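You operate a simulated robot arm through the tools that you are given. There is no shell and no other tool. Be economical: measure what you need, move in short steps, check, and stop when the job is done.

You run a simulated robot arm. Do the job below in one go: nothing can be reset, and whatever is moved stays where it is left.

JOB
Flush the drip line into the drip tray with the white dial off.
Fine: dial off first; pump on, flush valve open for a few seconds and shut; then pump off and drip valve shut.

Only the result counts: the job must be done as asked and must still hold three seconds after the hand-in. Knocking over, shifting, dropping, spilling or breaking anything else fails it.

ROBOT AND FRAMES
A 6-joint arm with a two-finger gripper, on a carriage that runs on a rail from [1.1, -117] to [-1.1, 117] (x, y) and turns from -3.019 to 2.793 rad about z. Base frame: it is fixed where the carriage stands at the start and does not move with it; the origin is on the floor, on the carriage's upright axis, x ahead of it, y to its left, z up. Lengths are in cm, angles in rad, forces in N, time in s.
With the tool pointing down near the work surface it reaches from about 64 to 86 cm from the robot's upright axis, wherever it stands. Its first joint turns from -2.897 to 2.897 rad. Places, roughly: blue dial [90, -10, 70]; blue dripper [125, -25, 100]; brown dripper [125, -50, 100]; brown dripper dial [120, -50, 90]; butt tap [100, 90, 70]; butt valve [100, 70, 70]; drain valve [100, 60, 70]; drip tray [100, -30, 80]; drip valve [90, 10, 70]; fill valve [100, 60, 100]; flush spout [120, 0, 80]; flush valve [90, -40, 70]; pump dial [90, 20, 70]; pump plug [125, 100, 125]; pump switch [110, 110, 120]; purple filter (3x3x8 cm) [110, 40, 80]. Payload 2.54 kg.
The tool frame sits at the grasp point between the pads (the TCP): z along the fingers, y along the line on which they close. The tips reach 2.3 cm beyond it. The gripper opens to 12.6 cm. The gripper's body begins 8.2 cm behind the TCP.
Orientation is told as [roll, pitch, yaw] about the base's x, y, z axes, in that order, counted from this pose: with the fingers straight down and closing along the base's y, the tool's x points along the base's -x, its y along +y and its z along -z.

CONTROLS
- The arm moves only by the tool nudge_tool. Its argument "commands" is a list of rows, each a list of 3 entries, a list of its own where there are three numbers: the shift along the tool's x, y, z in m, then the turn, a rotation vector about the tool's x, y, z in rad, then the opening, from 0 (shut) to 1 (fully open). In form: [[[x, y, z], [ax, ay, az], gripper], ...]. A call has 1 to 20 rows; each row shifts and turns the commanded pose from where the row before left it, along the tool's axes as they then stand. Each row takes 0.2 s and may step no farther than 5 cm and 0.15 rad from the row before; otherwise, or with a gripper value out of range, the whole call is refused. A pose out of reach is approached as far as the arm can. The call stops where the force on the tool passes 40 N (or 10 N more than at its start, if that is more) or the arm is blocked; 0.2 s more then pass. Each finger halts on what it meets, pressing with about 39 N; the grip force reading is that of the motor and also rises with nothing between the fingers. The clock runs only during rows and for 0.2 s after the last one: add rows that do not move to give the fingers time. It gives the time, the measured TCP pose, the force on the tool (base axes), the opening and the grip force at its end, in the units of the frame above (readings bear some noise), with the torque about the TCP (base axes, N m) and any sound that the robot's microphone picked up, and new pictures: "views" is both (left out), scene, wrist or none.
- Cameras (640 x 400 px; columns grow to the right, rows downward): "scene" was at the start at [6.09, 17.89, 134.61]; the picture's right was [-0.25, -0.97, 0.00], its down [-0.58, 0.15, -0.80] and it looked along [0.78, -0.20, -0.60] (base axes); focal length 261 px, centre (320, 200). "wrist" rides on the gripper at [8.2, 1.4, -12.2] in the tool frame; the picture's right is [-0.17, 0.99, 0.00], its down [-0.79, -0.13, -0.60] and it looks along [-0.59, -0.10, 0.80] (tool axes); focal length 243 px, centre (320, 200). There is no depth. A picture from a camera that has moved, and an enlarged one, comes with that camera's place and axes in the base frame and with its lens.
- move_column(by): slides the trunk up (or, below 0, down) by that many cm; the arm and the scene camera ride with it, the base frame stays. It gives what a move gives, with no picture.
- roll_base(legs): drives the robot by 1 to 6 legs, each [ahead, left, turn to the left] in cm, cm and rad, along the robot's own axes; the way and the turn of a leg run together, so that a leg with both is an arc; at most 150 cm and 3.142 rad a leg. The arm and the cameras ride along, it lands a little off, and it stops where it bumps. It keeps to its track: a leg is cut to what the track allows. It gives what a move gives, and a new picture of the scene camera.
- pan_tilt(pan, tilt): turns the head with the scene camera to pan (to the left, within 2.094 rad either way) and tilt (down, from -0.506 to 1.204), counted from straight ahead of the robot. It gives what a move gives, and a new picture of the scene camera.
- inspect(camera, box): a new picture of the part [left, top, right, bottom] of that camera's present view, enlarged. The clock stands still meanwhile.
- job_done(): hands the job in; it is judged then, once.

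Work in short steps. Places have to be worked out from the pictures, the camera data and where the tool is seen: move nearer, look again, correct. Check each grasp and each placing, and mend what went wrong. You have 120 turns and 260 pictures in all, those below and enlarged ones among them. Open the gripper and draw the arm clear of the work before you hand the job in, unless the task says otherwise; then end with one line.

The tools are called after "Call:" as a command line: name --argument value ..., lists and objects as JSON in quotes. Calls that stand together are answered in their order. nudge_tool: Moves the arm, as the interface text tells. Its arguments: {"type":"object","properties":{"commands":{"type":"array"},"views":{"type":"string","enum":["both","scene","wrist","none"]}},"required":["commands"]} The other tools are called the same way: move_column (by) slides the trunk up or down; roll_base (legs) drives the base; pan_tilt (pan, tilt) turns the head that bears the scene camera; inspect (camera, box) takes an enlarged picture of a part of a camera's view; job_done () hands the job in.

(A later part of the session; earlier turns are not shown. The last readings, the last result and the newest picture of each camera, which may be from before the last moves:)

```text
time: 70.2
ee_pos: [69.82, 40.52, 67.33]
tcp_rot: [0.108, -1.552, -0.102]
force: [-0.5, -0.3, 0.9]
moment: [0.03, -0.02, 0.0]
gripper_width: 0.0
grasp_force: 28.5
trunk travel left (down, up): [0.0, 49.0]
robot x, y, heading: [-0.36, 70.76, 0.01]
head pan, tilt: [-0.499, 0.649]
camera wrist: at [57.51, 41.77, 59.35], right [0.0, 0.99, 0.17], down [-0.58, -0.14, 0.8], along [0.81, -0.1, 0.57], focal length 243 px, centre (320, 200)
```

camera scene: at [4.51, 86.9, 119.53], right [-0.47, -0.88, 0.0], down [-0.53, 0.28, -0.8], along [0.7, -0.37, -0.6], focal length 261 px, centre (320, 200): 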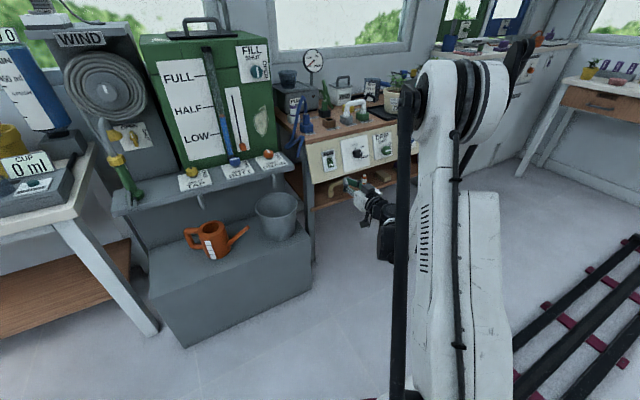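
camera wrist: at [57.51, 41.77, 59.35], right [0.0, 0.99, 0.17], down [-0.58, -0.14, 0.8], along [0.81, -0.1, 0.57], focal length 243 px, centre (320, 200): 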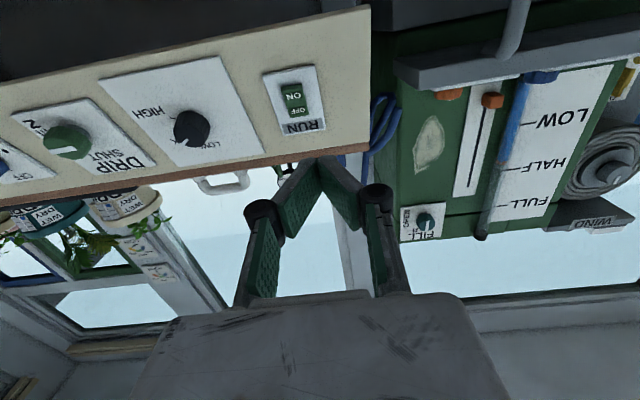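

Call:
inspect --camera "wrist" --box '[240, 50, 360, 150]'

Call:
inspect --camera "scene" --box '[280, 110, 400, 200]'

```text
4.00 times, centred on (300, 100) of wrist
camera zoom: at [57.51, 41.77, 59.35], right [0.0, 0.99, 0.17], down [-0.58, -0.14, 0.8], along [0.81, -0.1, 0.57], focal length 970 px, centre (400, 600)
```

zoom: 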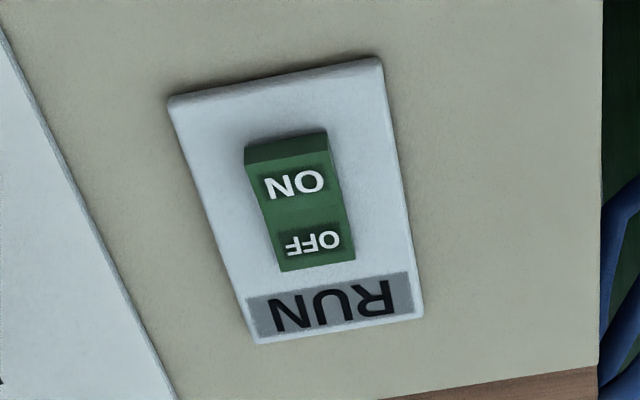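

```text
4.44 times, centred on (340, 155) of scene
camera zoom: at [4.51, 86.89, 119.53], right [-0.47, -0.88, 0.0], down [-0.53, 0.28, -0.8], along [0.7, -0.38, -0.6], focal length 1159 px, centre (231, 400)
```

zoom: 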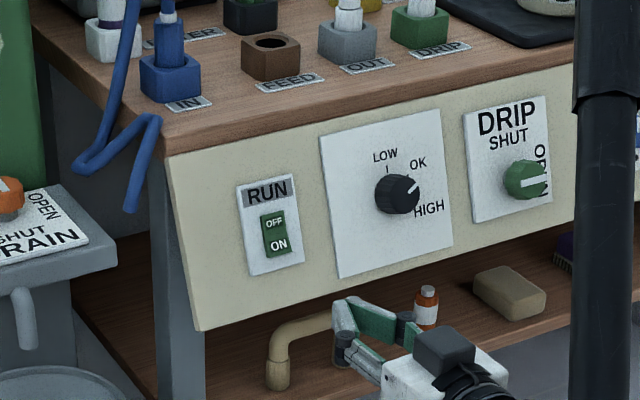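

ON half is raised at ≈[88,37.3,65]. Move the closed fingertips in front, aiming z≈64.4.

Call:
nudge_tool --commands '[[[0.014, -0.016, 0.04], [0, 0, 0], 0.0], [[0.014, -0.016, 0.04], [0, 0, 0], 0.0], [[0, 0, 0.035], [0, 0, 0], 0.0], [[0, 0, 0], [0, 0, 0], 0.0]]' --views "wrist"

Call:
inspect --camera "scene" --box '[290, 130, 370, 190]'

Call:
inspect --camera "wrist" --box '[220, 80, 420, 230]'

```text
time: 71.2
ee_pos: [81.27, 37.35, 64.46]
tcp_rot: [0.115, -1.551, -0.11]
force: [-0.6, -0.2, 0.3]
moment: [0.01, 0.05, 0.05]
gripper_width: 0.0
grasp_force: 28.5
trunk travel left (down, up): [0.0, 49.0]
robot x, y, heading: [-0.49, 71.12, 0.008]
head pan, tilt: [-0.499, 0.649]
camera wrist: at [68.97, 38.65, 56.42], right [0.0, 0.99, 0.17], down [-0.58, -0.14, 0.8], along [0.81, -0.1, 0.57], focal length 243 px, centre (320, 200)
```

wrist: 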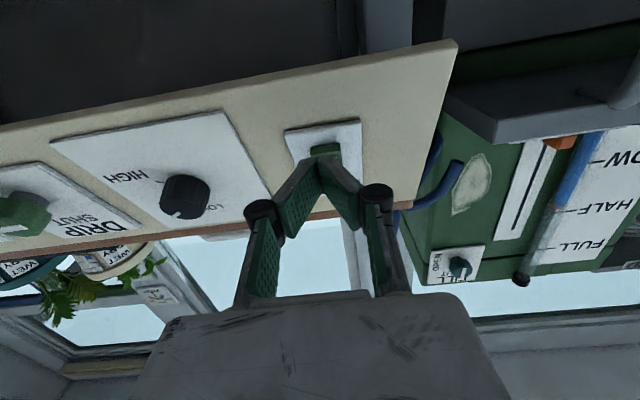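

```text
6.67 times, centred on (330, 160) of scene
camera zoom: at [4.5, 86.9, 119.53], right [-0.47, -0.88, 0.0], down [-0.53, 0.28, -0.8], along [0.7, -0.38, -0.6], focal length 1739 px, centre (253, 467)
```

zoom: 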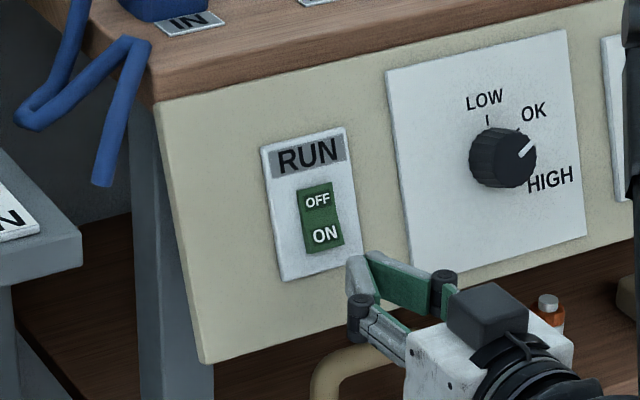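

```text
2.67 times, centred on (320, 155) of wrist
camera zoom: at [68.97, 38.65, 56.42], right [0.0, 0.99, 0.17], down [-0.58, -0.14, 0.8], along [0.81, -0.1, 0.57], focal length 647 px, centre (320, 320)
```

zoom: 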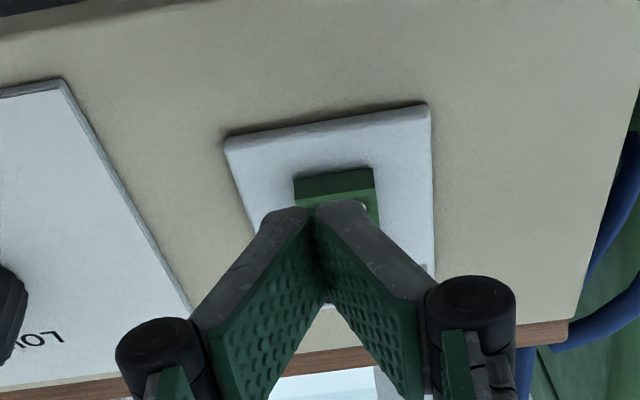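

Good alignment. Press in small steps until click/force.

Call:
nudge_tool --commands '[[[0.003, 0.003, 0.02], [0, 0, 0], 0.0], [[0, 0, 0.01], [0, 0, 0], 0.0], [[0, 0, 0.004], [0, 0, 0], 0.0], [[0, 0, 0.003], [0, 0, 0], 0.0], [[0, 0, 0.003], [0, 0, 0], 0.0], [[0, 0, 0.003], [0, 0, 0], 0.0], [[0, 0, 0.003], [0, 0, 0], 0.0]]' --views "none"

Call:
inspect --camera "scene" --box '[290, 130, 370, 190]'

```text
time: 72.2
ee_pos: [84.74, 37.64, 64.06]
tcp_rot: [0.122, -1.552, -0.118]
force: [-12.6, 2.2, 5.6]
moment: [0.01, -0.01, 0.05]
gripper_width: 0.0
grasp_force: 28.4
trunk travel left (down, up): [0.0, 49.0]
robot x, y, heading: [-0.82, 70.9, 0.007]
head pan, tilt: [-0.499, 0.649]
stopped in row 5: the force on the tool passed its limit at 48 N (the readings are from after the stop); the commanded pose is now the measured one
```

```text
6.67 times, centred on (330, 160) of scene
camera zoom: at [4.44, 86.93, 119.54], right [-0.47, -0.88, 0.0], down [-0.53, 0.29, -0.8], along [0.7, -0.38, -0.6], focal length 1739 px, centre (253, 467)
```

zoom: 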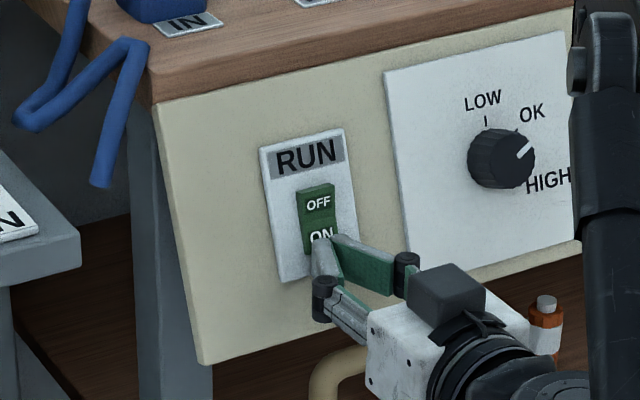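

Call:
nudge_tool --commands '[[[0, 0, -0.03], [0, 0, 0], 0.0], [[0, 0, -0.03], [0, 0, 0], 0.0]]' --views "none"

Call:
inspect --camera "scene" --box '[290, 130, 370, 190]'

Call:
inspect --camera "scene" --box '[275, 40, 345, 110]'

```text
time: 72.8
ee_pos: [78.9, 37.64, 63.9]
tcp_rot: [0.081, -1.552, -0.074]
force: [0.4, 0.3, 0.5]
moment: [-0.02, -0.03, 0.0]
gripper_width: 0.01
grasp_force: 28.0
trunk travel left (down, up): [0.0, 49.0]
robot x, y, heading: [-0.57, 70.6, 0.002]
head pan, tilt: [-0.499, 0.649]
```

```text
6.67 times, centred on (330, 160) of scene
camera zoom: at [4.55, 86.9, 119.52], right [-0.47, -0.88, 0.0], down [-0.53, 0.29, -0.8], along [0.7, -0.38, -0.6], focal length 1739 px, centre (253, 467)
```

zoom: 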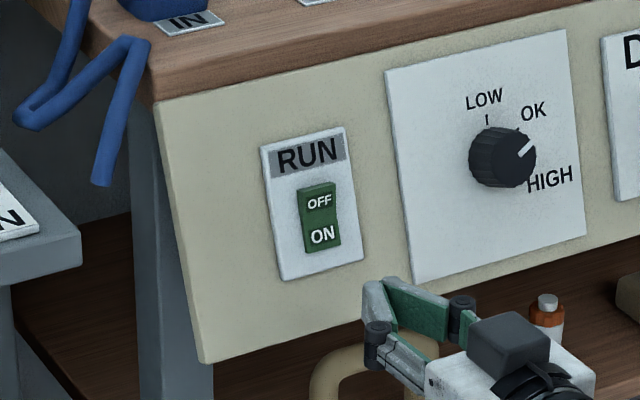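

```text
5.71 times, centred on (310, 75) of scene
camera zoom: at [4.55, 86.9, 119.52], right [-0.47, -0.88, 0.0], down [-0.53, 0.29, -0.8], along [0.7, -0.38, -0.6], focal length 1490 px, centre (377, 914)
```

zoom: 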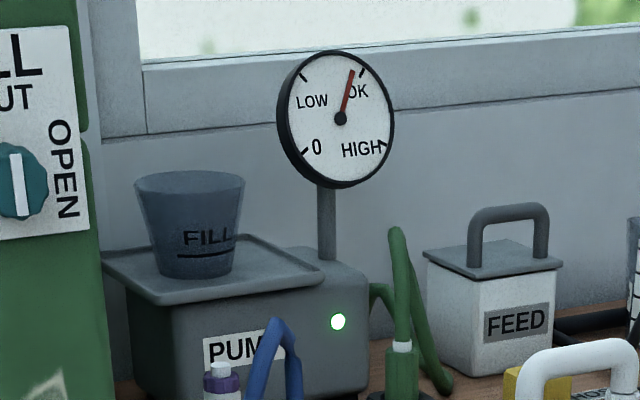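

Pump is on: green lamp lit, gauge in OK. Retract and drive to the flush valve (y≈-35.5).

Call:
nudge_tool --commands '[[[0, 0, -0.04], [0, 0, 0], 0.3], [[-0.02, 0, 0], [0, 0, 0], 0.55]]' --views "none"

Call:
roll_base --legs '[[0, -73, 0]]'

Call:
pan_tilt --pan -0.2 --tilt 0.65

Call:
inspect --camera "wrist" --box '[220, 0, 420, 140]'

```text
time: 73.4
ee_pos: [74.87, 37.51, 66.25]
tcp_rot: [0.087, -1.549, -0.079]
force: [0.1, 0.7, 0.1]
moment: [-0.02, -0.01, 0.02]
gripper_width: 6.93
grasp_force: 0.0
trunk travel left (down, up): [0.0, 49.0]
robot x, y, heading: [-0.49, 70.85, 0.01]
head pan, tilt: [-0.499, 0.649]
```

```text
time: 77.4
ee_pos: [75.58, -35.63, 66.38]
tcp_rot: [0.088, -1.55, -0.081]
force: [0.4, -0.8, -0.3]
moment: [0.02, -0.01, 0.02]
gripper_width: 6.91
grasp_force: 0.0
trunk travel left (down, up): [0.0, 49.0]
robot x, y, heading: [-0.04, -2.54, 0.008]
head pan, tilt: [-0.499, 0.649]
camera scene: at [5.16, 13.68, 119.53], right [-0.47, -0.88, 0.0], down [-0.53, 0.28, -0.8], along [0.7, -0.37, -0.6], focal length 261 px, centre (320, 200)
```

scene: 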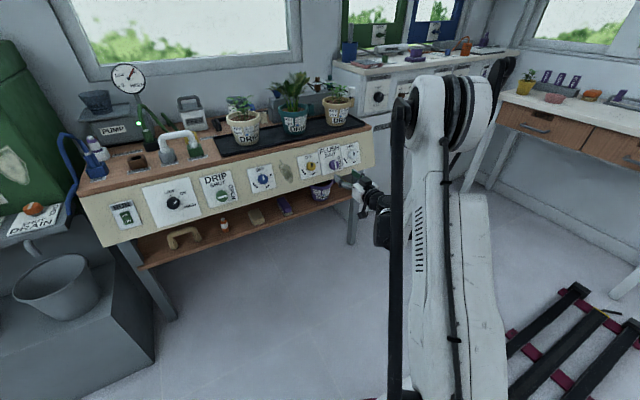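

```text
time: 78.2
ee_pos: [75.68, -35.61, 66.31]
tcp_rot: [0.091, -1.549, -0.082]
force: [-0.3, -0.4, -0.3]
moment: [-0.04, -0.01, 0.0]
gripper_width: 6.92
grasp_force: 0.2
trunk travel left (down, up): [0.0, 49.0]
robot x, y, heading: [0.23, -2.15, 0.011]
head pan, tilt: [-0.201, 0.649]
camera scene: at [6.02, 16.11, 119.53], right [-0.19, -0.98, 0.0], down [-0.59, 0.12, -0.8], along [0.78, -0.15, -0.6], focal length 261 px, centre (320, 200)
```

scene: 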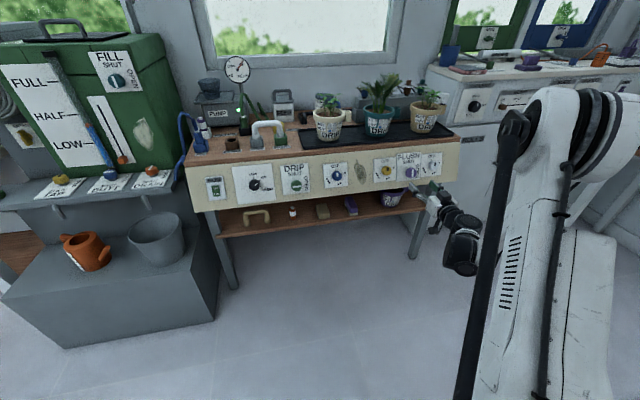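

```text
2.86 times, centred on (320, 70) of wrist
camera zoom: at [63.33, -34.27, 58.26], right [0.0, 0.99, 0.17], down [-0.58, -0.14, 0.8], along [0.81, -0.09, 0.57], focal length 693 px, centre (320, 571)
```

zoom: 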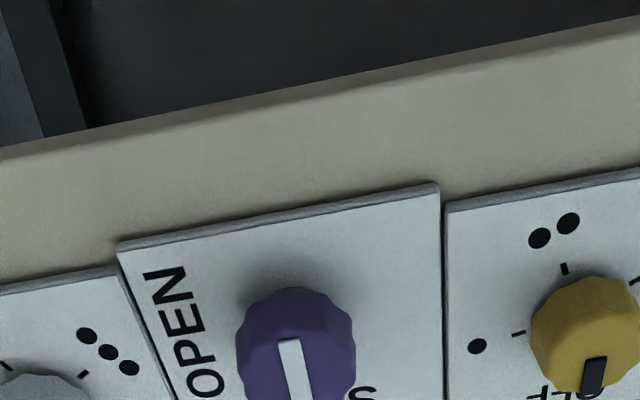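

Call:
nudge_tool --commands '[[[0, 0, 0], [0, -0.021, 0], 0.55]]' --views "wrist"

Call:
inspect --camera "wrist" --box '[240, 60, 400, 180]'

Call:
inspect --camera "scene" --box '[370, 140, 450, 200]'

```text
time: 78.6
ee_pos: [75.61, -35.51, 66.3]
tcp_rot: [1.957, -1.568, -1.947]
force: [0.5, -0.3, 0.2]
moment: [0.0, -0.01, -0.01]
gripper_width: 6.96
grasp_force: 0.1
trunk travel left (down, up): [0.0, 49.0]
robot x, y, heading: [-0.19, -2.32, 0.007]
head pan, tilt: [-0.201, 0.649]
camera wrist: at [63.51, -34.28, 58.02], right [-0.01, 0.99, 0.17], down [-0.6, -0.14, 0.79], along [0.8, -0.09, 0.59], focal length 243 px, centre (320, 200)
```

wrist: 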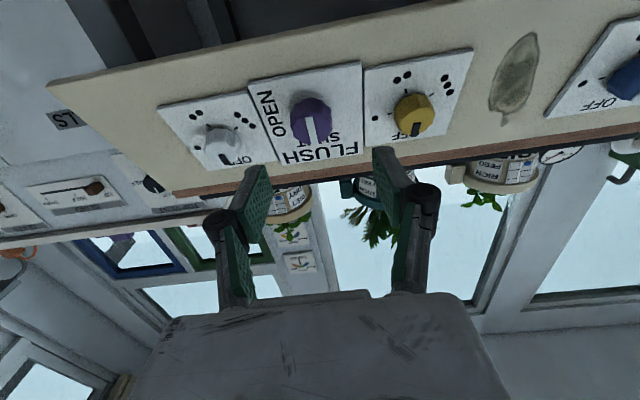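

```text
3.33 times, centred on (320, 120) of wrist
camera zoom: at [63.51, -34.28, 58.02], right [-0.01, 0.99, 0.17], down [-0.6, -0.14, 0.79], along [0.8, -0.09, 0.59], focal length 809 px, centre (320, 467)
```

zoom: 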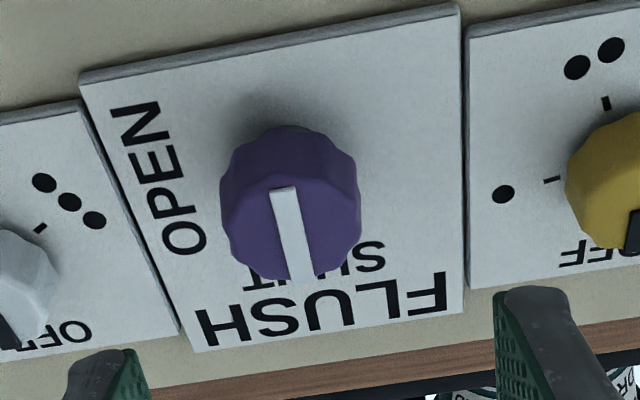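

```text
6.67 times, centred on (410, 170) of scene
camera zoom: at [6.01, 16.11, 119.53], right [-0.19, -0.98, 0.0], down [-0.59, 0.12, -0.8], along [0.78, -0.15, -0.6], focal length 1739 px, centre (-280, 400)
```

zoom: 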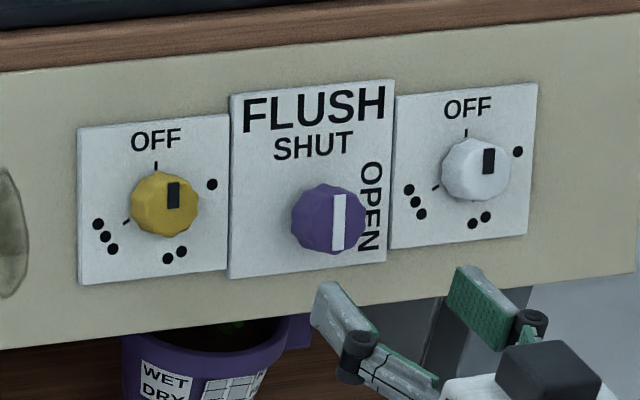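

Flush knob face ≈[85.7,-36.3,66.1]. Align, pre-roll the wrist -0.8 rad (so opening +1.57 stays in range), then approach.

Call:
nudge_tool --commands '[[[0.002, -0.0078, 0], [0, 0, 0], 0.52], [[0, 0, 0], [0, 0, -0.14], 0.52], [[0, 0, 0], [0, 0, -0.14], 0.52], [[0, 0, 0], [0, 0, -0.14], 0.52], [[0, 0, 0], [0, 0, -0.14], 0.52], [[0, 0, 0], [0, 0, -0.14], 0.52], [[0, 0, 0], [0, 0, -0.1], 0.52], [[0, 0, 0.04], [0, 0, 0], 0.52], [[0, 0, 0.02], [0, 0, 0], 0.52], [[0, 0, 0], [0, 0, 0], 0.52]]' --views "wrist"

Call:
inspect --camera "wrist" --box '[220, 80, 420, 230]'

Call:
inspect --camera "scene" --box '[370, 140, 450, 200]'

```text
time: 80.8
ee_pos: [81.64, -36.29, 66.01]
tcp_rot: [-1.573, -0.773, 1.579]
force: [0.4, 0.4, 0.0]
moment: [0.03, 0.05, 0.01]
gripper_width: 6.54
grasp_force: 0.2
trunk travel left (down, up): [0.0, 49.0]
robot x, y, heading: [0.09, -2.24, 0.007]
head pan, tilt: [-0.201, 0.649]
camera wrist: at [69.5, -41.4, 59.23], right [-0.01, 0.81, -0.59], down [-0.6, 0.47, 0.65], along [0.8, 0.36, 0.48], focal length 243 px, centre (320, 200)
```

wrist: 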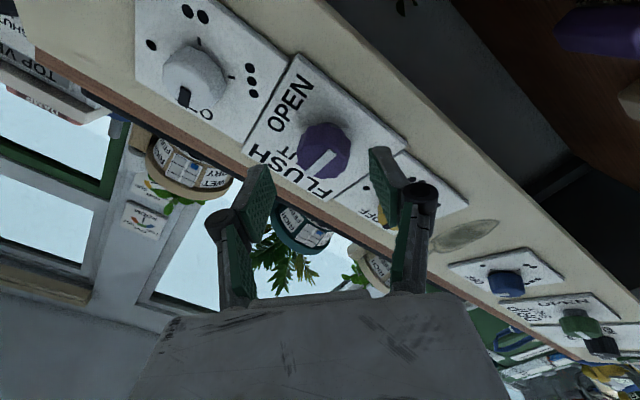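

```text
2.67 times, centred on (320, 155) of wrist
camera zoom: at [69.5, -41.4, 59.23], right [-0.01, 0.81, -0.59], down [-0.6, 0.47, 0.65], along [0.8, 0.36, 0.48], focal length 647 px, centre (320, 320)
```

zoom: 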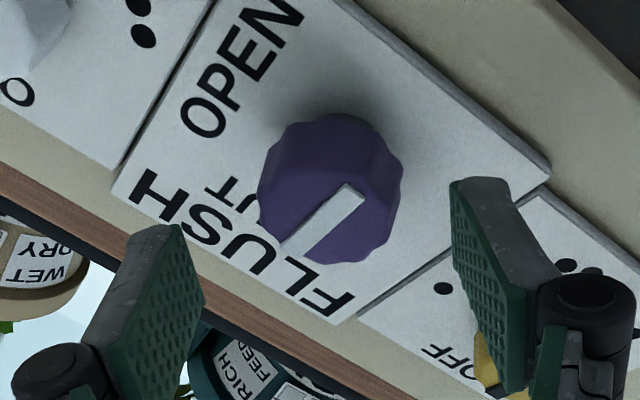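

```text
6.67 times, centred on (410, 170) of scene
camera zoom: at [6.01, 16.11, 119.53], right [-0.19, -0.98, 0.0], down [-0.59, 0.12, -0.8], along [0.78, -0.15, -0.6], focal length 1739 px, centre (-280, 400)
```

zoom: 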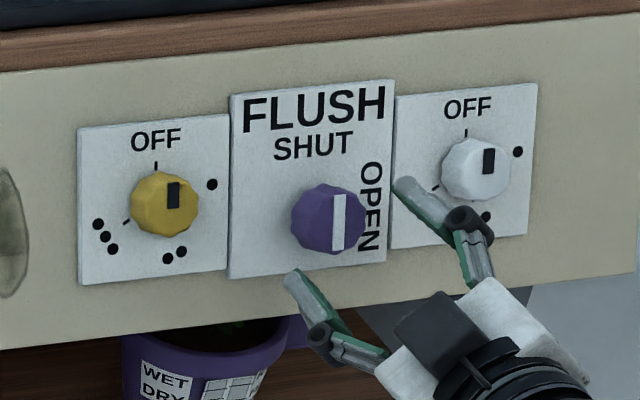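

Aligned (face center confirmed). Advance 3.7 cm and grip.

Call:
nudge_tool --commands '[[[0, 0, 0.02], [0, 0, 0], 0.52], [[0, 0, 0.016], [0, 0, 0], 0.52], [[0, 0, 0], [0, 0, 0], 0.4], [[0, 0, 0], [0, 0, 0], 0.25], [[0, 0, 0], [0, 0, 0], 0.25], [[0, 0, 0], [0, 0, 0], 0.25]]' --views "wrist"

Call:
inspect --camera "wrist" --box '[220, 80, 420, 230]'

```text
time: 82.2
ee_pos: [85.18, -36.13, 66.01]
tcp_rot: [-1.57, -0.773, 1.58]
force: [-22.1, 14.5, -13.5]
moment: [0.09, 0.9, 0.45]
gripper_width: 4.55
grasp_force: 10.4
trunk travel left (down, up): [0.0, 49.0]
robot x, y, heading: [-0.01, -2.24, 0.005]
head pan, tilt: [-0.201, 0.649]
camera wrist: at [73.2, -41.14, 59.25], right [-0.01, 0.81, -0.59], down [-0.6, 0.47, 0.65], along [0.8, 0.36, 0.48], focal length 243 px, centre (320, 200)
```

wrist: 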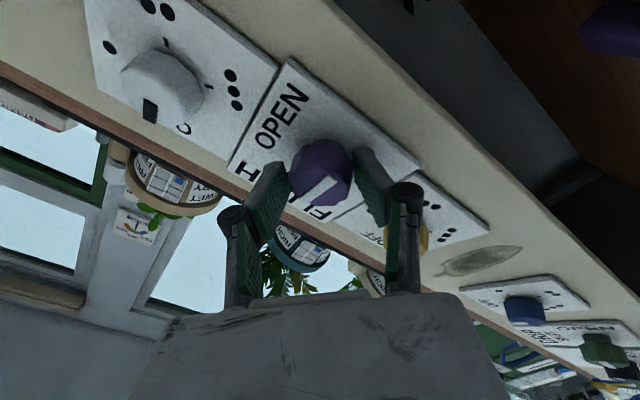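

```text
2.67 times, centred on (320, 155) of wrist
camera zoom: at [73.2, -41.14, 59.25], right [-0.01, 0.81, -0.59], down [-0.6, 0.47, 0.65], along [0.8, 0.36, 0.48], focal length 647 px, centre (320, 320)
```

zoom: 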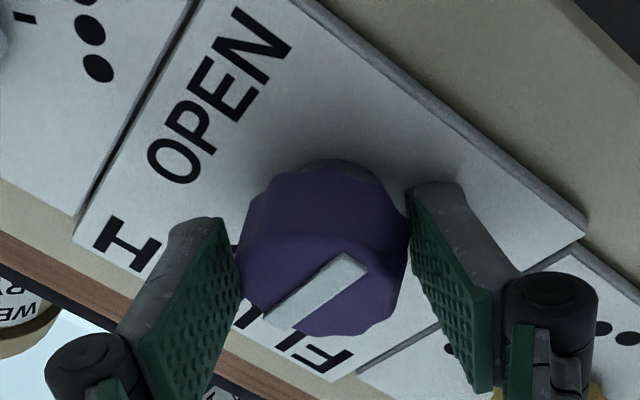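

Call:
nudge_tool --commands '[[[0, 0.001, -0.001], [0, 0, 0], 0.25], [[0, 0, 0], [0, 0, 0], 0.25], [[0, 0, 0], [0, 0, 0], 0.25]]' --views "none"

```text
time: 83.0
ee_pos: [85.28, -36.07, 66.01]
tcp_rot: [-1.571, -0.773, 1.583]
force: [3.0, 15.3, -9.3]
moment: [0.13, 0.08, 0.31]
gripper_width: 4.36
grasp_force: 8.8
trunk travel left (down, up): [0.0, 49.0]
robot x, y, heading: [0.05, -2.36, 0.018]
head pan, tilt: [-0.201, 0.649]
```

One finger bears more; shift 2 mm along tool +y and close more firmly.

Call:
nudge_tool --commands '[[[0, 0.002, 0], [0, 0, 0], 0.15], [[0, 0, 0], [0, 0, 0], 0.15], [[0, 0, 0], [0, 0, 0], 0.15]]' --views "none"

Call:
inspect --camera "wrist" --box '[220, 80, 420, 230]'

```text
time: 83.8
ee_pos: [85.11, -35.97, 65.92]
tcp_rot: [-1.571, -0.773, 1.578]
force: [3.3, 16.0, -8.7]
moment: [0.23, 0.37, 0.63]
gripper_width: 4.01
grasp_force: 45.3
trunk travel left (down, up): [0.0, 49.0]
robot x, y, heading: [0.21, -2.09, 0.007]
head pan, tilt: [-0.201, 0.649]
```

```text
2.67 times, centred on (320, 155) of wrist
camera zoom: at [73.14, -40.99, 59.04], right [-0.01, 0.81, -0.59], down [-0.6, 0.47, 0.65], along [0.8, 0.36, 0.48], focal length 647 px, centre (320, 320)
```

zoom: 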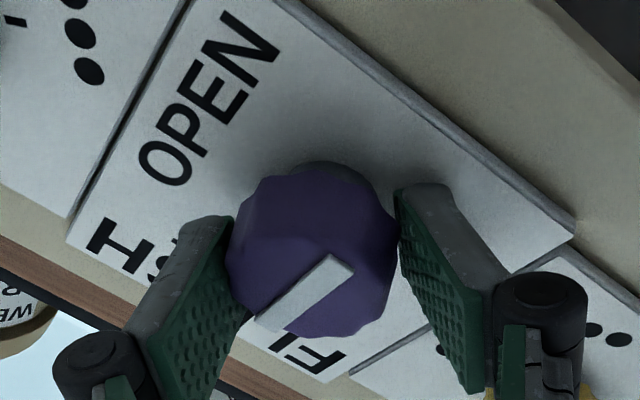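

Firm grip. Open the flush valve: turn clockwise (+z) ~1.55 rad.

Call:
nudge_tool --commands '[[[0, 0, 0], [0, 0, 0.13], 0.15], [[0, 0, 0], [0, 0, 0.13], 0.15], [[0, 0, 0], [0, 0, 0.13], 0.15], [[0, 0, 0], [0, 0, 0.13], 0.15], [[0, 0, 0], [0, 0, 0.13], 0.15], [[0, 0, 0], [0, 0, 0.13], 0.15], [[0, 0, 0], [0, 0, 0.13], 0.15], [[0, 0, 0], [0, 0, 0.13], 0.15], [[0, 0, 0], [0, 0, 0.13], 0.15], [[0, 0, 0], [0, 0, 0.13], 0.15], [[0, 0, 0], [0, 0, 0.13], 0.15], [[0, 0, 0], [0, 0, 0.13], 0.15]]' --views "scene"

Call:
inspect --camera "wrist" --box '[220, 80, 420, 230]'

Call:
inspect --camera "scene" --box '[230, 60, 450, 200]'

```text
time: 86.4
ee_pos: [84.87, -36.45, 65.76]
tcp_rot: [1.57, -0.806, -1.565]
force: [-19.2, -24.1, -12.4]
moment: [-0.6, 0.06, -1.72]
gripper_width: 4.08
grasp_force: 45.3
trunk travel left (down, up): [0.0, 49.0]
robot x, y, heading: [0.01, -2.91, 0.013]
head pan, tilt: [-0.201, 0.649]
camera scene: at [6.04, 15.96, 119.53], right [-0.19, -0.98, 0.0], down [-0.59, 0.12, -0.8], along [0.78, -0.15, -0.6], focal length 261 px, centre (320, 200)
```

scene: 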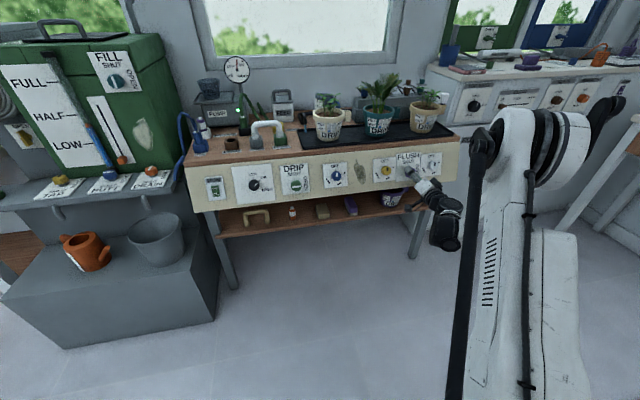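

```text
2.67 times, centred on (320, 155) of wrist
camera zoom: at [72.89, -29.83, 60.75], right [0.0, 0.6, 0.8], down [-0.6, -0.65, 0.48], along [0.8, -0.48, 0.36], focal length 647 px, centre (320, 320)
```

zoom: 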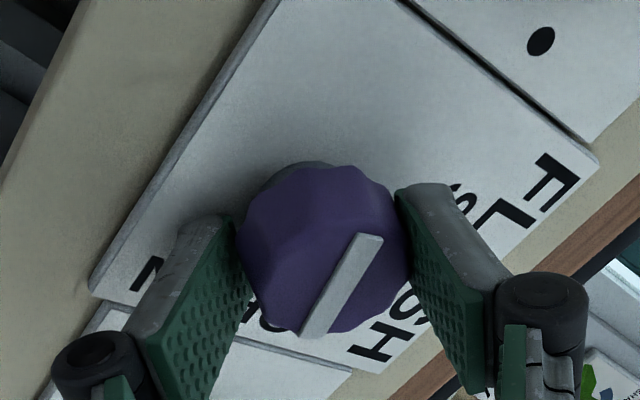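

```text
2.86 times, centred on (340, 130) of scene
camera zoom: at [6.04, 15.96, 119.53], right [-0.19, -0.98, 0.0], down [-0.59, 0.12, -0.8], along [0.78, -0.15, -0.6], focal length 745 px, centre (263, 400)
```

zoom: 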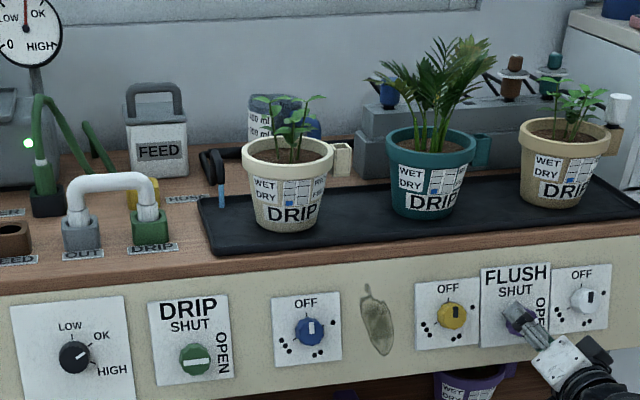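

Water streams from the spout into the drip tray; valve is nearly fully open. Hold ~1.5 s, then turn it back.

Call:
nudge_tool --commands '[[[0, 0, 0], [0, 0, 0], 0.15], [[0, 0, 0], [0, 0, 0], 0.15], [[0, 0, 0], [0, 0, 0], 0.15], [[0, 0, 0], [0, 0, 0], 0.15], [[0, 0, 0], [0, 0, 0], 0.15], [[0, 0, 0], [0, 0, 0], 0.15], [[0, 0, 0], [0, 0, -0.13], 0.15], [[0, 0, 0], [0, 0, -0.13], 0.15], [[0, 0, 0], [0, 0, -0.13], 0.15], [[0, 0, 0], [0, 0, -0.13], 0.15], [[0, 0, 0], [0, 0, -0.13], 0.15], [[0, 0, 0], [0, 0, -0.13], 0.15], [[0, 0, 0], [0, 0, -0.13], 0.15], [[0, 0, 0], [0, 0, -0.13], 0.15], [[0, 0, 0], [0, 0, -0.13], 0.15], [[0, 0, 0], [0, 0, -0.13], 0.15], [[0, 0, 0], [0, 0, -0.13], 0.15], [[0, 0, 0], [0, 0, -0.13], 0.15]]' --views "scene"

Call:
inspect --camera "wrist" --box '[220, 80, 420, 230]'

Call:
inspect --camera "scene" --box '[230, 60, 450, 200]'

```text
time: 87.5
ee_pos: [85.07, -36.52, 65.73]
tcp_rot: [1.569, -0.812, -1.568]
force: [-0.6, -1.2, -5.7]
moment: [-0.24, 0.83, -0.58]
gripper_width: 4.07
grasp_force: 45.1
trunk travel left (down, up): [0.0, 49.0]
robot x, y, heading: [0.13, -2.23, 0.007]
head pan, tilt: [-0.201, 0.649]
stopped in row 5: the force on the tool passed its limit at 44 N (the readings are from after the stop); the commanded pose is now the measured one
camera scene: at [6.08, 16.07, 119.54], right [-0.19, -0.98, 0.0], down [-0.59, 0.12, -0.8], along [0.78, -0.15, -0.6], focal length 261 px, centre (320, 200)
```

scene: 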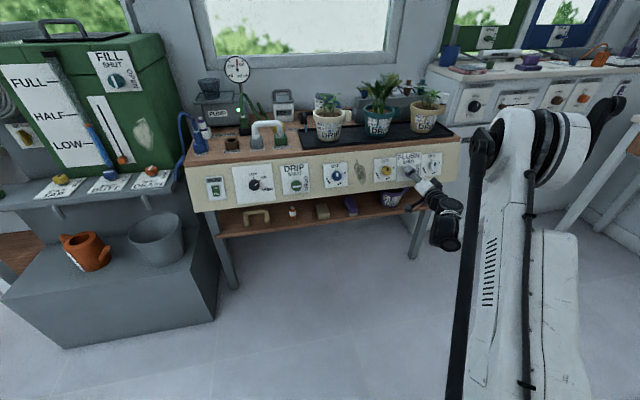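

```text
2.67 times, centred on (320, 155) of wrist
camera zoom: at [72.9, -29.84, 60.73], right [0.0, 0.6, 0.8], down [-0.6, -0.64, 0.48], along [0.8, -0.48, 0.36], focal length 647 px, centre (320, 320)
```

zoom: 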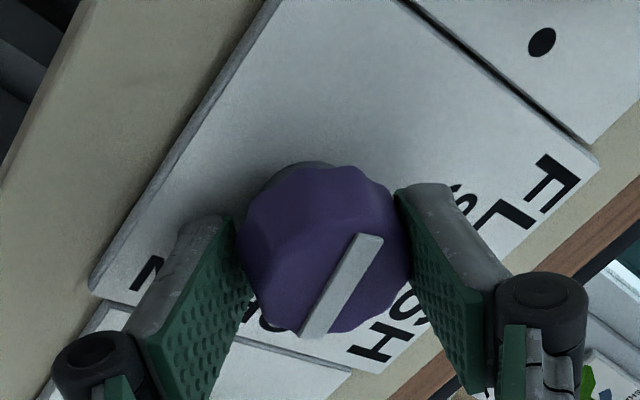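

```text
2.86 times, centred on (340, 130) of scene
camera zoom: at [6.08, 16.07, 119.54], right [-0.19, -0.98, 0.0], down [-0.59, 0.12, -0.8], along [0.78, -0.15, -0.6], focal length 745 px, centre (263, 400)
```

zoom: 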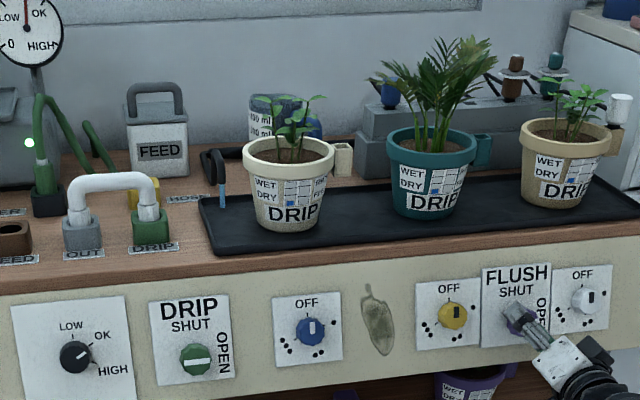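

Stopped early by a force spike, but ~1 s held. Now turn it back to SHUT.

Call:
nudge_tool --commands '[[[0, 0, 0], [0, 0, -0.13], 0.15], [[0, 0, 0], [0, 0, -0.13], 0.15], [[0, 0, 0], [0, 0, -0.13], 0.15], [[0, 0, 0], [0, 0, -0.13], 0.15], [[0, 0, 0], [0, 0, -0.13], 0.15], [[0, 0, 0], [0, 0, -0.13], 0.15], [[0, 0, 0], [0, 0, -0.13], 0.15], [[0, 0, 0], [0, 0, -0.13], 0.15], [[0, 0, 0], [0, 0, -0.13], 0.15], [[0, 0, 0], [0, 0, -0.13], 0.15], [[0, 0, 0], [0, 0, -0.13], 0.15], [[0, 0, 0], [0, 0, -0.13], 0.15]]' --views "scene"

Call:
inspect --camera "wrist" --box '[220, 80, 420, 230]'

Call:
inspect --camera "scene" --box '[230, 60, 450, 200]'

```text
time: 89.9
ee_pos: [85.18, -36.04, 65.88]
tcp_rot: [-1.572, -0.926, 1.58]
force: [-3.0, 2.8, 0.2]
moment: [0.19, 0.19, -0.22]
gripper_width: 4.03
grasp_force: 44.7
trunk travel left (down, up): [0.0, 49.0]
robot x, y, heading: [0.13, -2.18, 0.008]
head pan, tilt: [-0.201, 0.649]
stopped in row 12: the force on the tool passed its limit at 41 N (the readings are from after the stop); the commanded pose is now the measured one
camera scene: at [5.99, 16.15, 119.54], right [-0.19, -0.98, 0.0], down [-0.59, 0.11, -0.8], along [0.78, -0.15, -0.6], focal length 261 px, centre (320, 200)
```

scene: 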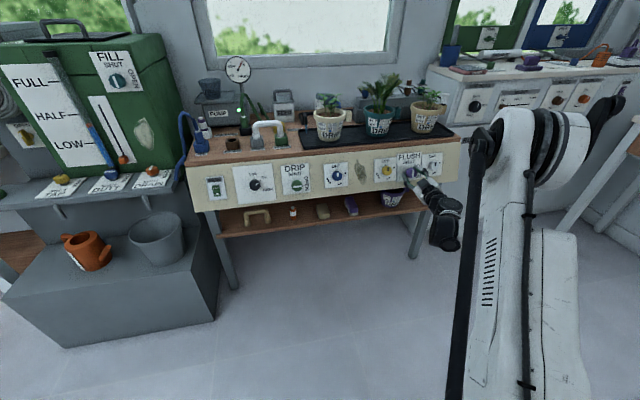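

```text
2.67 times, centred on (320, 155) of wrist
camera zoom: at [73.0, -39.9, 58.42], right [-0.01, 0.89, -0.46], down [-0.6, 0.36, 0.71], along [0.8, 0.28, 0.53], focal length 647 px, centre (320, 320)
```

zoom: 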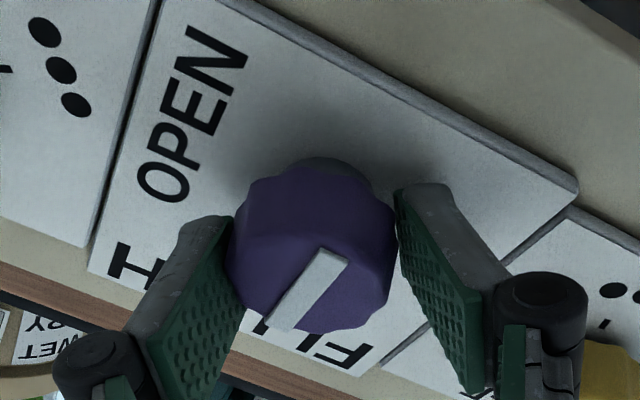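

```text
2.86 times, centred on (340, 130) of scene
camera zoom: at [5.99, 16.15, 119.54], right [-0.19, -0.98, 0.0], down [-0.59, 0.11, -0.8], along [0.78, -0.15, -0.6], focal length 745 px, centre (263, 400)
```

zoom: 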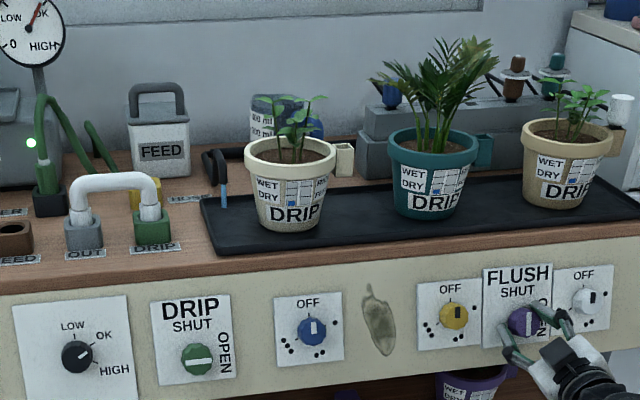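

Stream is thin but still running; turn a bit more toward SHUT.

Call:
nudge_tool --commands '[[[0, 0, 0], [0, 0, -0.1], 0.15], [[0, 0, 0], [0, 0, -0.1], 0.15], [[0, 0, 0], [0, 0, -0.1], 0.15]]' --views "none"

Call:
inspect --camera "scene" --box '[290, 100, 450, 200]'

Call:
inspect --camera "wrist" --box '[220, 80, 420, 230]'

```text
time: 90.7
ee_pos: [85.22, -35.68, 65.84]
tcp_rot: [-1.57, -0.626, 1.583]
force: [8.5, 8.6, 2.4]
moment: [0.79, 0.35, 0.82]
gripper_width: 4.02
grasp_force: 44.8
trunk travel left (down, up): [0.0, 49.0]
robot x, y, heading: [0.21, -2.63, 0.01]
head pan, tilt: [-0.201, 0.649]
```

```text
4.00 times, centred on (370, 150) of scene
camera zoom: at [6.02, 16.18, 119.52], right [-0.19, -0.98, 0.0], down [-0.59, 0.11, -0.8], along [0.78, -0.15, -0.6], focal length 1043 px, centre (120, 400)
```

zoom: 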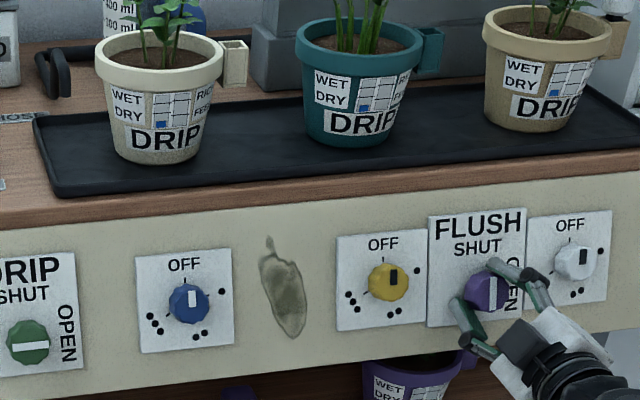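

```text
2.67 times, centred on (320, 155) of wrist
camera zoom: at [73.14, -41.8, 59.9], right [-0.01, 0.71, -0.7], down [-0.6, 0.56, 0.57], along [0.8, 0.43, 0.43], focal length 647 px, centre (320, 320)
```

zoom: 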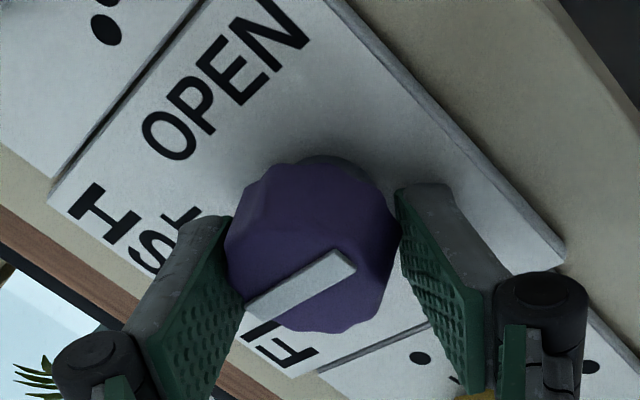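

Flow stopped, end-stop torque felt. Release, retract, check the mark.

Call:
nudge_tool --commands '[[[0, 0, 0], [0, 0, 0], 0.35], [[0, 0, 0], [0, 0, 0], 0.5], [[0, 0, -0.015], [0, 0, 0], 0.5], [[0, 0, -0.04], [0, 0, 0], 0.5], [[0, 0, -0.04], [0, 0, 0], 0.5]]' --views "none"

Call:
inspect --camera "scene" --box '[350, 130, 450, 200]'

Call:
inspect --camera "scene" --box '[180, 50, 340, 210]'

```text
time: 91.9
ee_pos: [75.37, -36.12, 65.62]
tcp_rot: [-1.571, -0.627, 1.579]
force: [0.6, 0.7, -0.2]
moment: [0.0, -0.04, -0.01]
gripper_width: 6.31
grasp_force: 0.0
trunk travel left (down, up): [0.0, 49.0]
robot x, y, heading: [-0.03, -2.62, 0.012]
head pan, tilt: [-0.201, 0.649]
```

```text
5.71 times, centred on (400, 165) of scene
camera zoom: at [6.05, 16.14, 119.52], right [-0.19, -0.98, 0.0], down [-0.59, 0.11, -0.8], along [0.78, -0.15, -0.6], focal length 1490 px, centre (-137, 400)
```

zoom: 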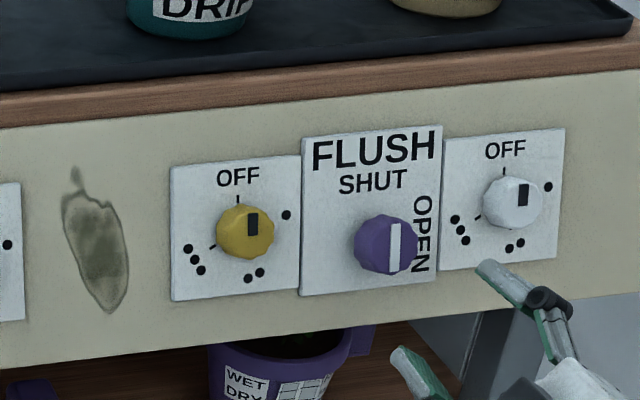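

```text
2.50 times, centred on (260, 130) of scene
camera zoom: at [6.05, 16.14, 119.52], right [-0.19, -0.98, 0.0], down [-0.59, 0.11, -0.8], along [0.78, -0.15, -0.6], focal length 652 px, centre (470, 375)
```

zoom: 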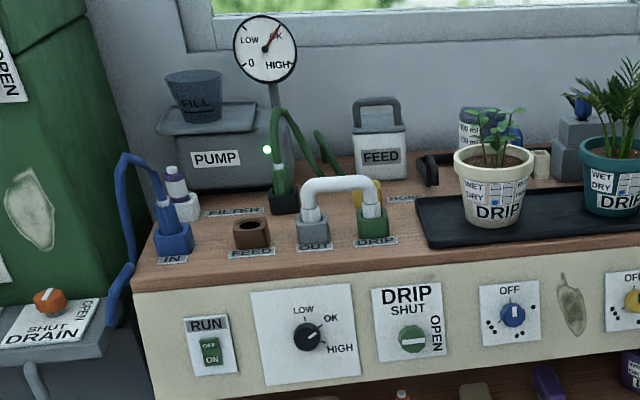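

Flush is shut. Now go press RUN OFF (≈[87,37.5,67.3]): straighten roll, close gripper, drive left.

Call:
nudge_tool --commands '[[[0, 0, -0.02], [0, 0, 0.14], 0.3], [[0, 0, 0], [0, 0, 0.14], 0.0], [[0, 0, 0], [0, 0, 0.14], 0.0], [[0, 0, 0], [0, 0, 0.14], 0.0], [[0, 0, 0], [0, 0, 0.14], 0.0], [[0, 0, 0], [0, 0, 0.14], 0.0], [[0, 0, 0], [0, 0, 0.1], 0.0]]' --views "none"

Call:
roll_base --legs '[[0, 73.5, 0]]'

Call:
pan_tilt --pan -0.5 --tilt 0.65

Call:
nudge_tool --commands '[[[0, 0, 0.02], [0, 0, 0], 0.0]]' --views "wrist"

Call:
inspect --camera "wrist" --box '[240, 50, 400, 180]'

```text
time: 93.5
ee_pos: [73.6, -36.21, 65.88]
tcp_rot: [-1.762, -1.571, 1.772]
force: [-0.5, 0.3, 0.2]
moment: [0.02, 0.03, 0.01]
gripper_width: 0.01
grasp_force: 28.5
trunk travel left (down, up): [0.0, 49.0]
robot x, y, heading: [0.47, -2.23, 0.008]
head pan, tilt: [-0.201, 0.649]
```

```text
time: 97.4
ee_pos: [72.9, 35.2, 65.8]
tcp_rot: [-1.659, -1.568, 1.667]
force: [0.0, -0.8, -0.1]
moment: [-0.02, 0.0, 0.02]
gripper_width: 0.0
grasp_force: 27.6
trunk travel left (down, up): [0.0, 49.0]
robot x, y, heading: [-0.58, 69.34, 0.011]
head pan, tilt: [-0.201, 0.649]
camera scene: at [5.4, 87.67, 119.53], right [-0.19, -0.98, 0.0], down [-0.59, 0.12, -0.8], along [0.78, -0.15, -0.6], focal length 261 px, centre (320, 200)
```

scene: 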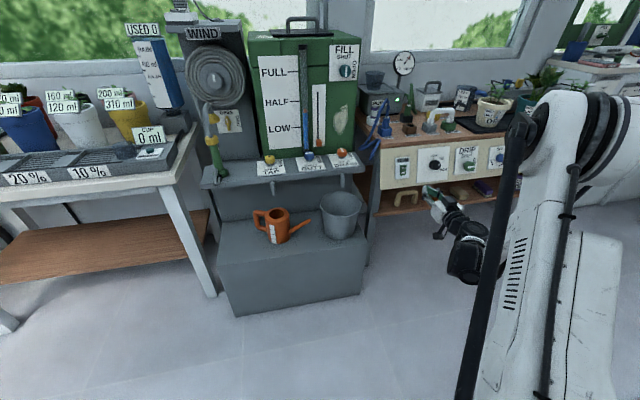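

```text
time: 98.2
ee_pos: [72.98, 35.21, 65.8]
tcp_rot: [-1.65, -1.567, 1.657]
force: [0.9, -0.9, -0.1]
moment: [-0.01, 0.0, 0.03]
gripper_width: 0.0
grasp_force: 28.1
trunk travel left (down, up): [0.0, 49.0]
robot x, y, heading: [-0.24, 69.4, 0.008]
head pan, tilt: [-0.499, 0.649]
camera scene: at [4.54, 85.24, 119.53], right [-0.47, -0.88, 0.0], down [-0.53, 0.28, -0.8], along [0.7, -0.38, -0.6], focal length 261 px, centre (320, 200)
```

scene: 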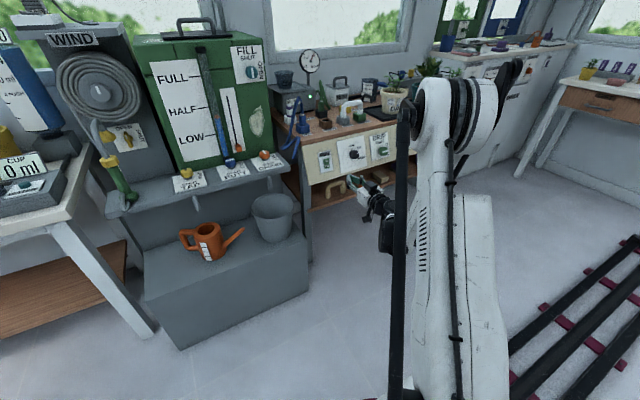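

```text
time: 98.6
ee_pos: [74.93, 35.22, 65.78]
tcp_rot: [-1.689, -1.568, 1.696]
force: [-0.5, 0.0, -0.6]
moment: [-0.01, 0.0, 0.0]
gripper_width: 0.0
grasp_force: 28.3
trunk travel left (down, up): [0.0, 49.0]
robot x, y, heading: [-0.81, 69.14, 0.006]
head pan, tilt: [-0.499, 0.649]
camera wrist: at [62.78, 36.51, 57.6], right [-0.01, 0.99, 0.16], down [-0.6, -0.13, 0.79], along [0.8, -0.09, 0.59], focal length 243 px, centre (320, 200)
```

wrist: 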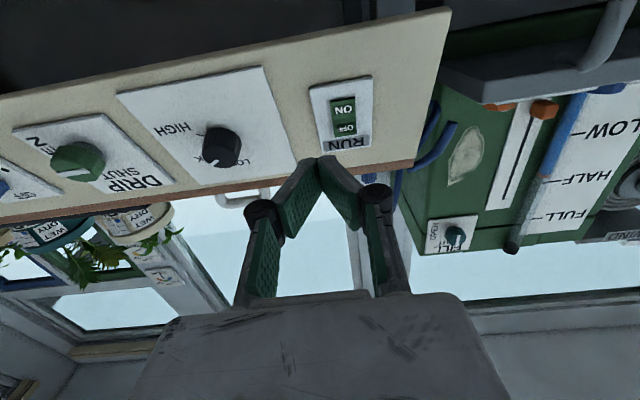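

```text
3.08 times, centred on (320, 115) of wrist
camera zoom: at [62.78, 36.51, 57.6], right [-0.01, 0.99, 0.16], down [-0.6, -0.13, 0.79], along [0.8, -0.09, 0.59], focal length 746 px, centre (320, 462)
```

zoom: 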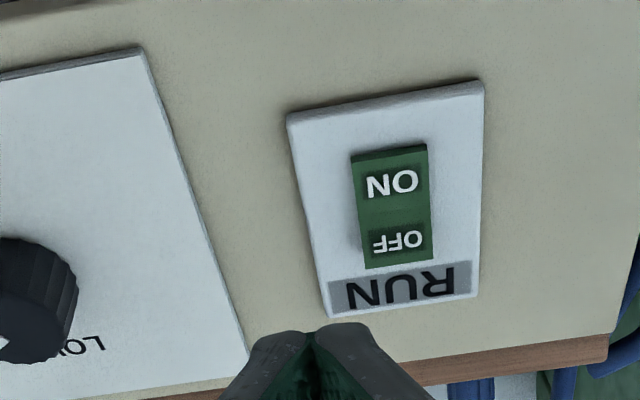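

OFF half at ≈[87.3,37.8,66.9]. Aim z≈67.4, approach and press.

Call:
nudge_tool --commands '[[[-0.016, 0.0255, 0.02], [0, 0, 0], 0.0], [[0, 0, 0.03], [0, 0, 0], 0.0], [[0, 0, 0.02], [0, 0, 0], 0.0], [[0, 0, 0], [0, 0, 0], 0.0]]' --views "none"

Call:
inspect --camera "scene" --box '[290, 130, 370, 190]'

Call:
nudge_tool --commands '[[[0, 0, 0.01], [0, 0, 0], 0.0], [[0, 0, 0.008], [0, 0, 0], 0.0], [[0, 0, 0.004], [0, 0, 0], 0.0], [[0, 0, 0.003], [0, 0, 0], 0.0], [[0, 0, 0.003], [0, 0, 0], 0.0], [[0, 0, 0.003], [0, 0, 0], 0.0], [[0, 0, 0.003], [0, 0, 0], 0.0], [[0, 0, 0.003], [0, 0, 0], 0.0]]' --views "none"

Call:
inspect --camera "scene" --box '[275, 40, 355, 190]'

```text
time: 99.6
ee_pos: [81.92, 38.09, 67.56]
tcp_rot: [-1.664, -1.568, 1.672]
force: [-0.6, -0.1, 0.0]
moment: [0.0, 0.01, 0.03]
gripper_width: 0.01
grasp_force: 29.2
trunk travel left (down, up): [0.0, 49.0]
robot x, y, heading: [-0.68, 69.35, 0.007]
head pan, tilt: [-0.499, 0.649]
```

```text
6.67 times, centred on (330, 160) of scene
camera zoom: at [4.53, 85.24, 119.53], right [-0.47, -0.88, 0.0], down [-0.53, 0.29, -0.8], along [0.7, -0.38, -0.6], focal length 1739 px, centre (253, 467)
```

zoom: 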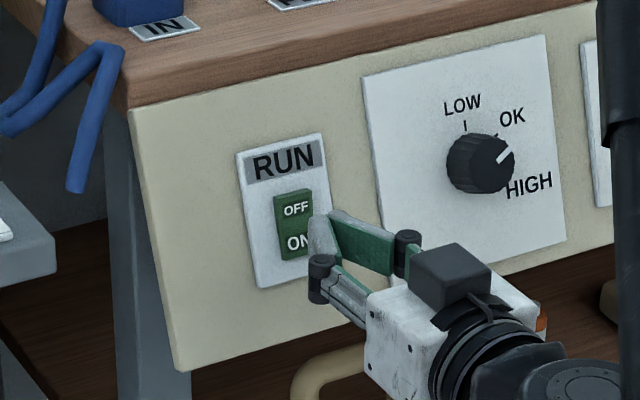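

```text
time: 101.5
ee_pos: [85.27, 37.95, 67.6]
tcp_rot: [-1.921, -1.567, 1.93]
force: [-12.6, 3.3, 9.7]
moment: [0.06, -0.05, 0.05]
gripper_width: 0.59
grasp_force: 28.6
trunk travel left (down, up): [0.0, 49.0]
robot x, y, heading: [-0.48, 69.2, 0.011]
head pan, tilt: [-0.499, 0.649]
stopped in row 8: the force on the tool passed its limit at 41 N (the readings are from after the stop); the commanded pose is now the measured one
```

```text
2.67 times, centred on (315, 115) of scene
camera zoom: at [4.43, 85.28, 119.54], right [-0.47, -0.88, 0.0], down [-0.53, 0.29, -0.8], along [0.7, -0.38, -0.6], focal length 696 px, centre (333, 427)
```

zoom: 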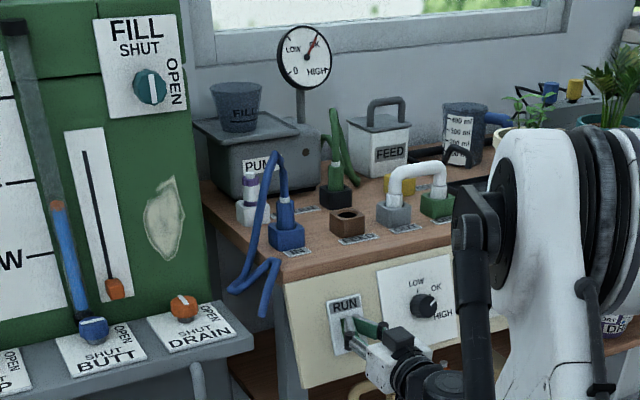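

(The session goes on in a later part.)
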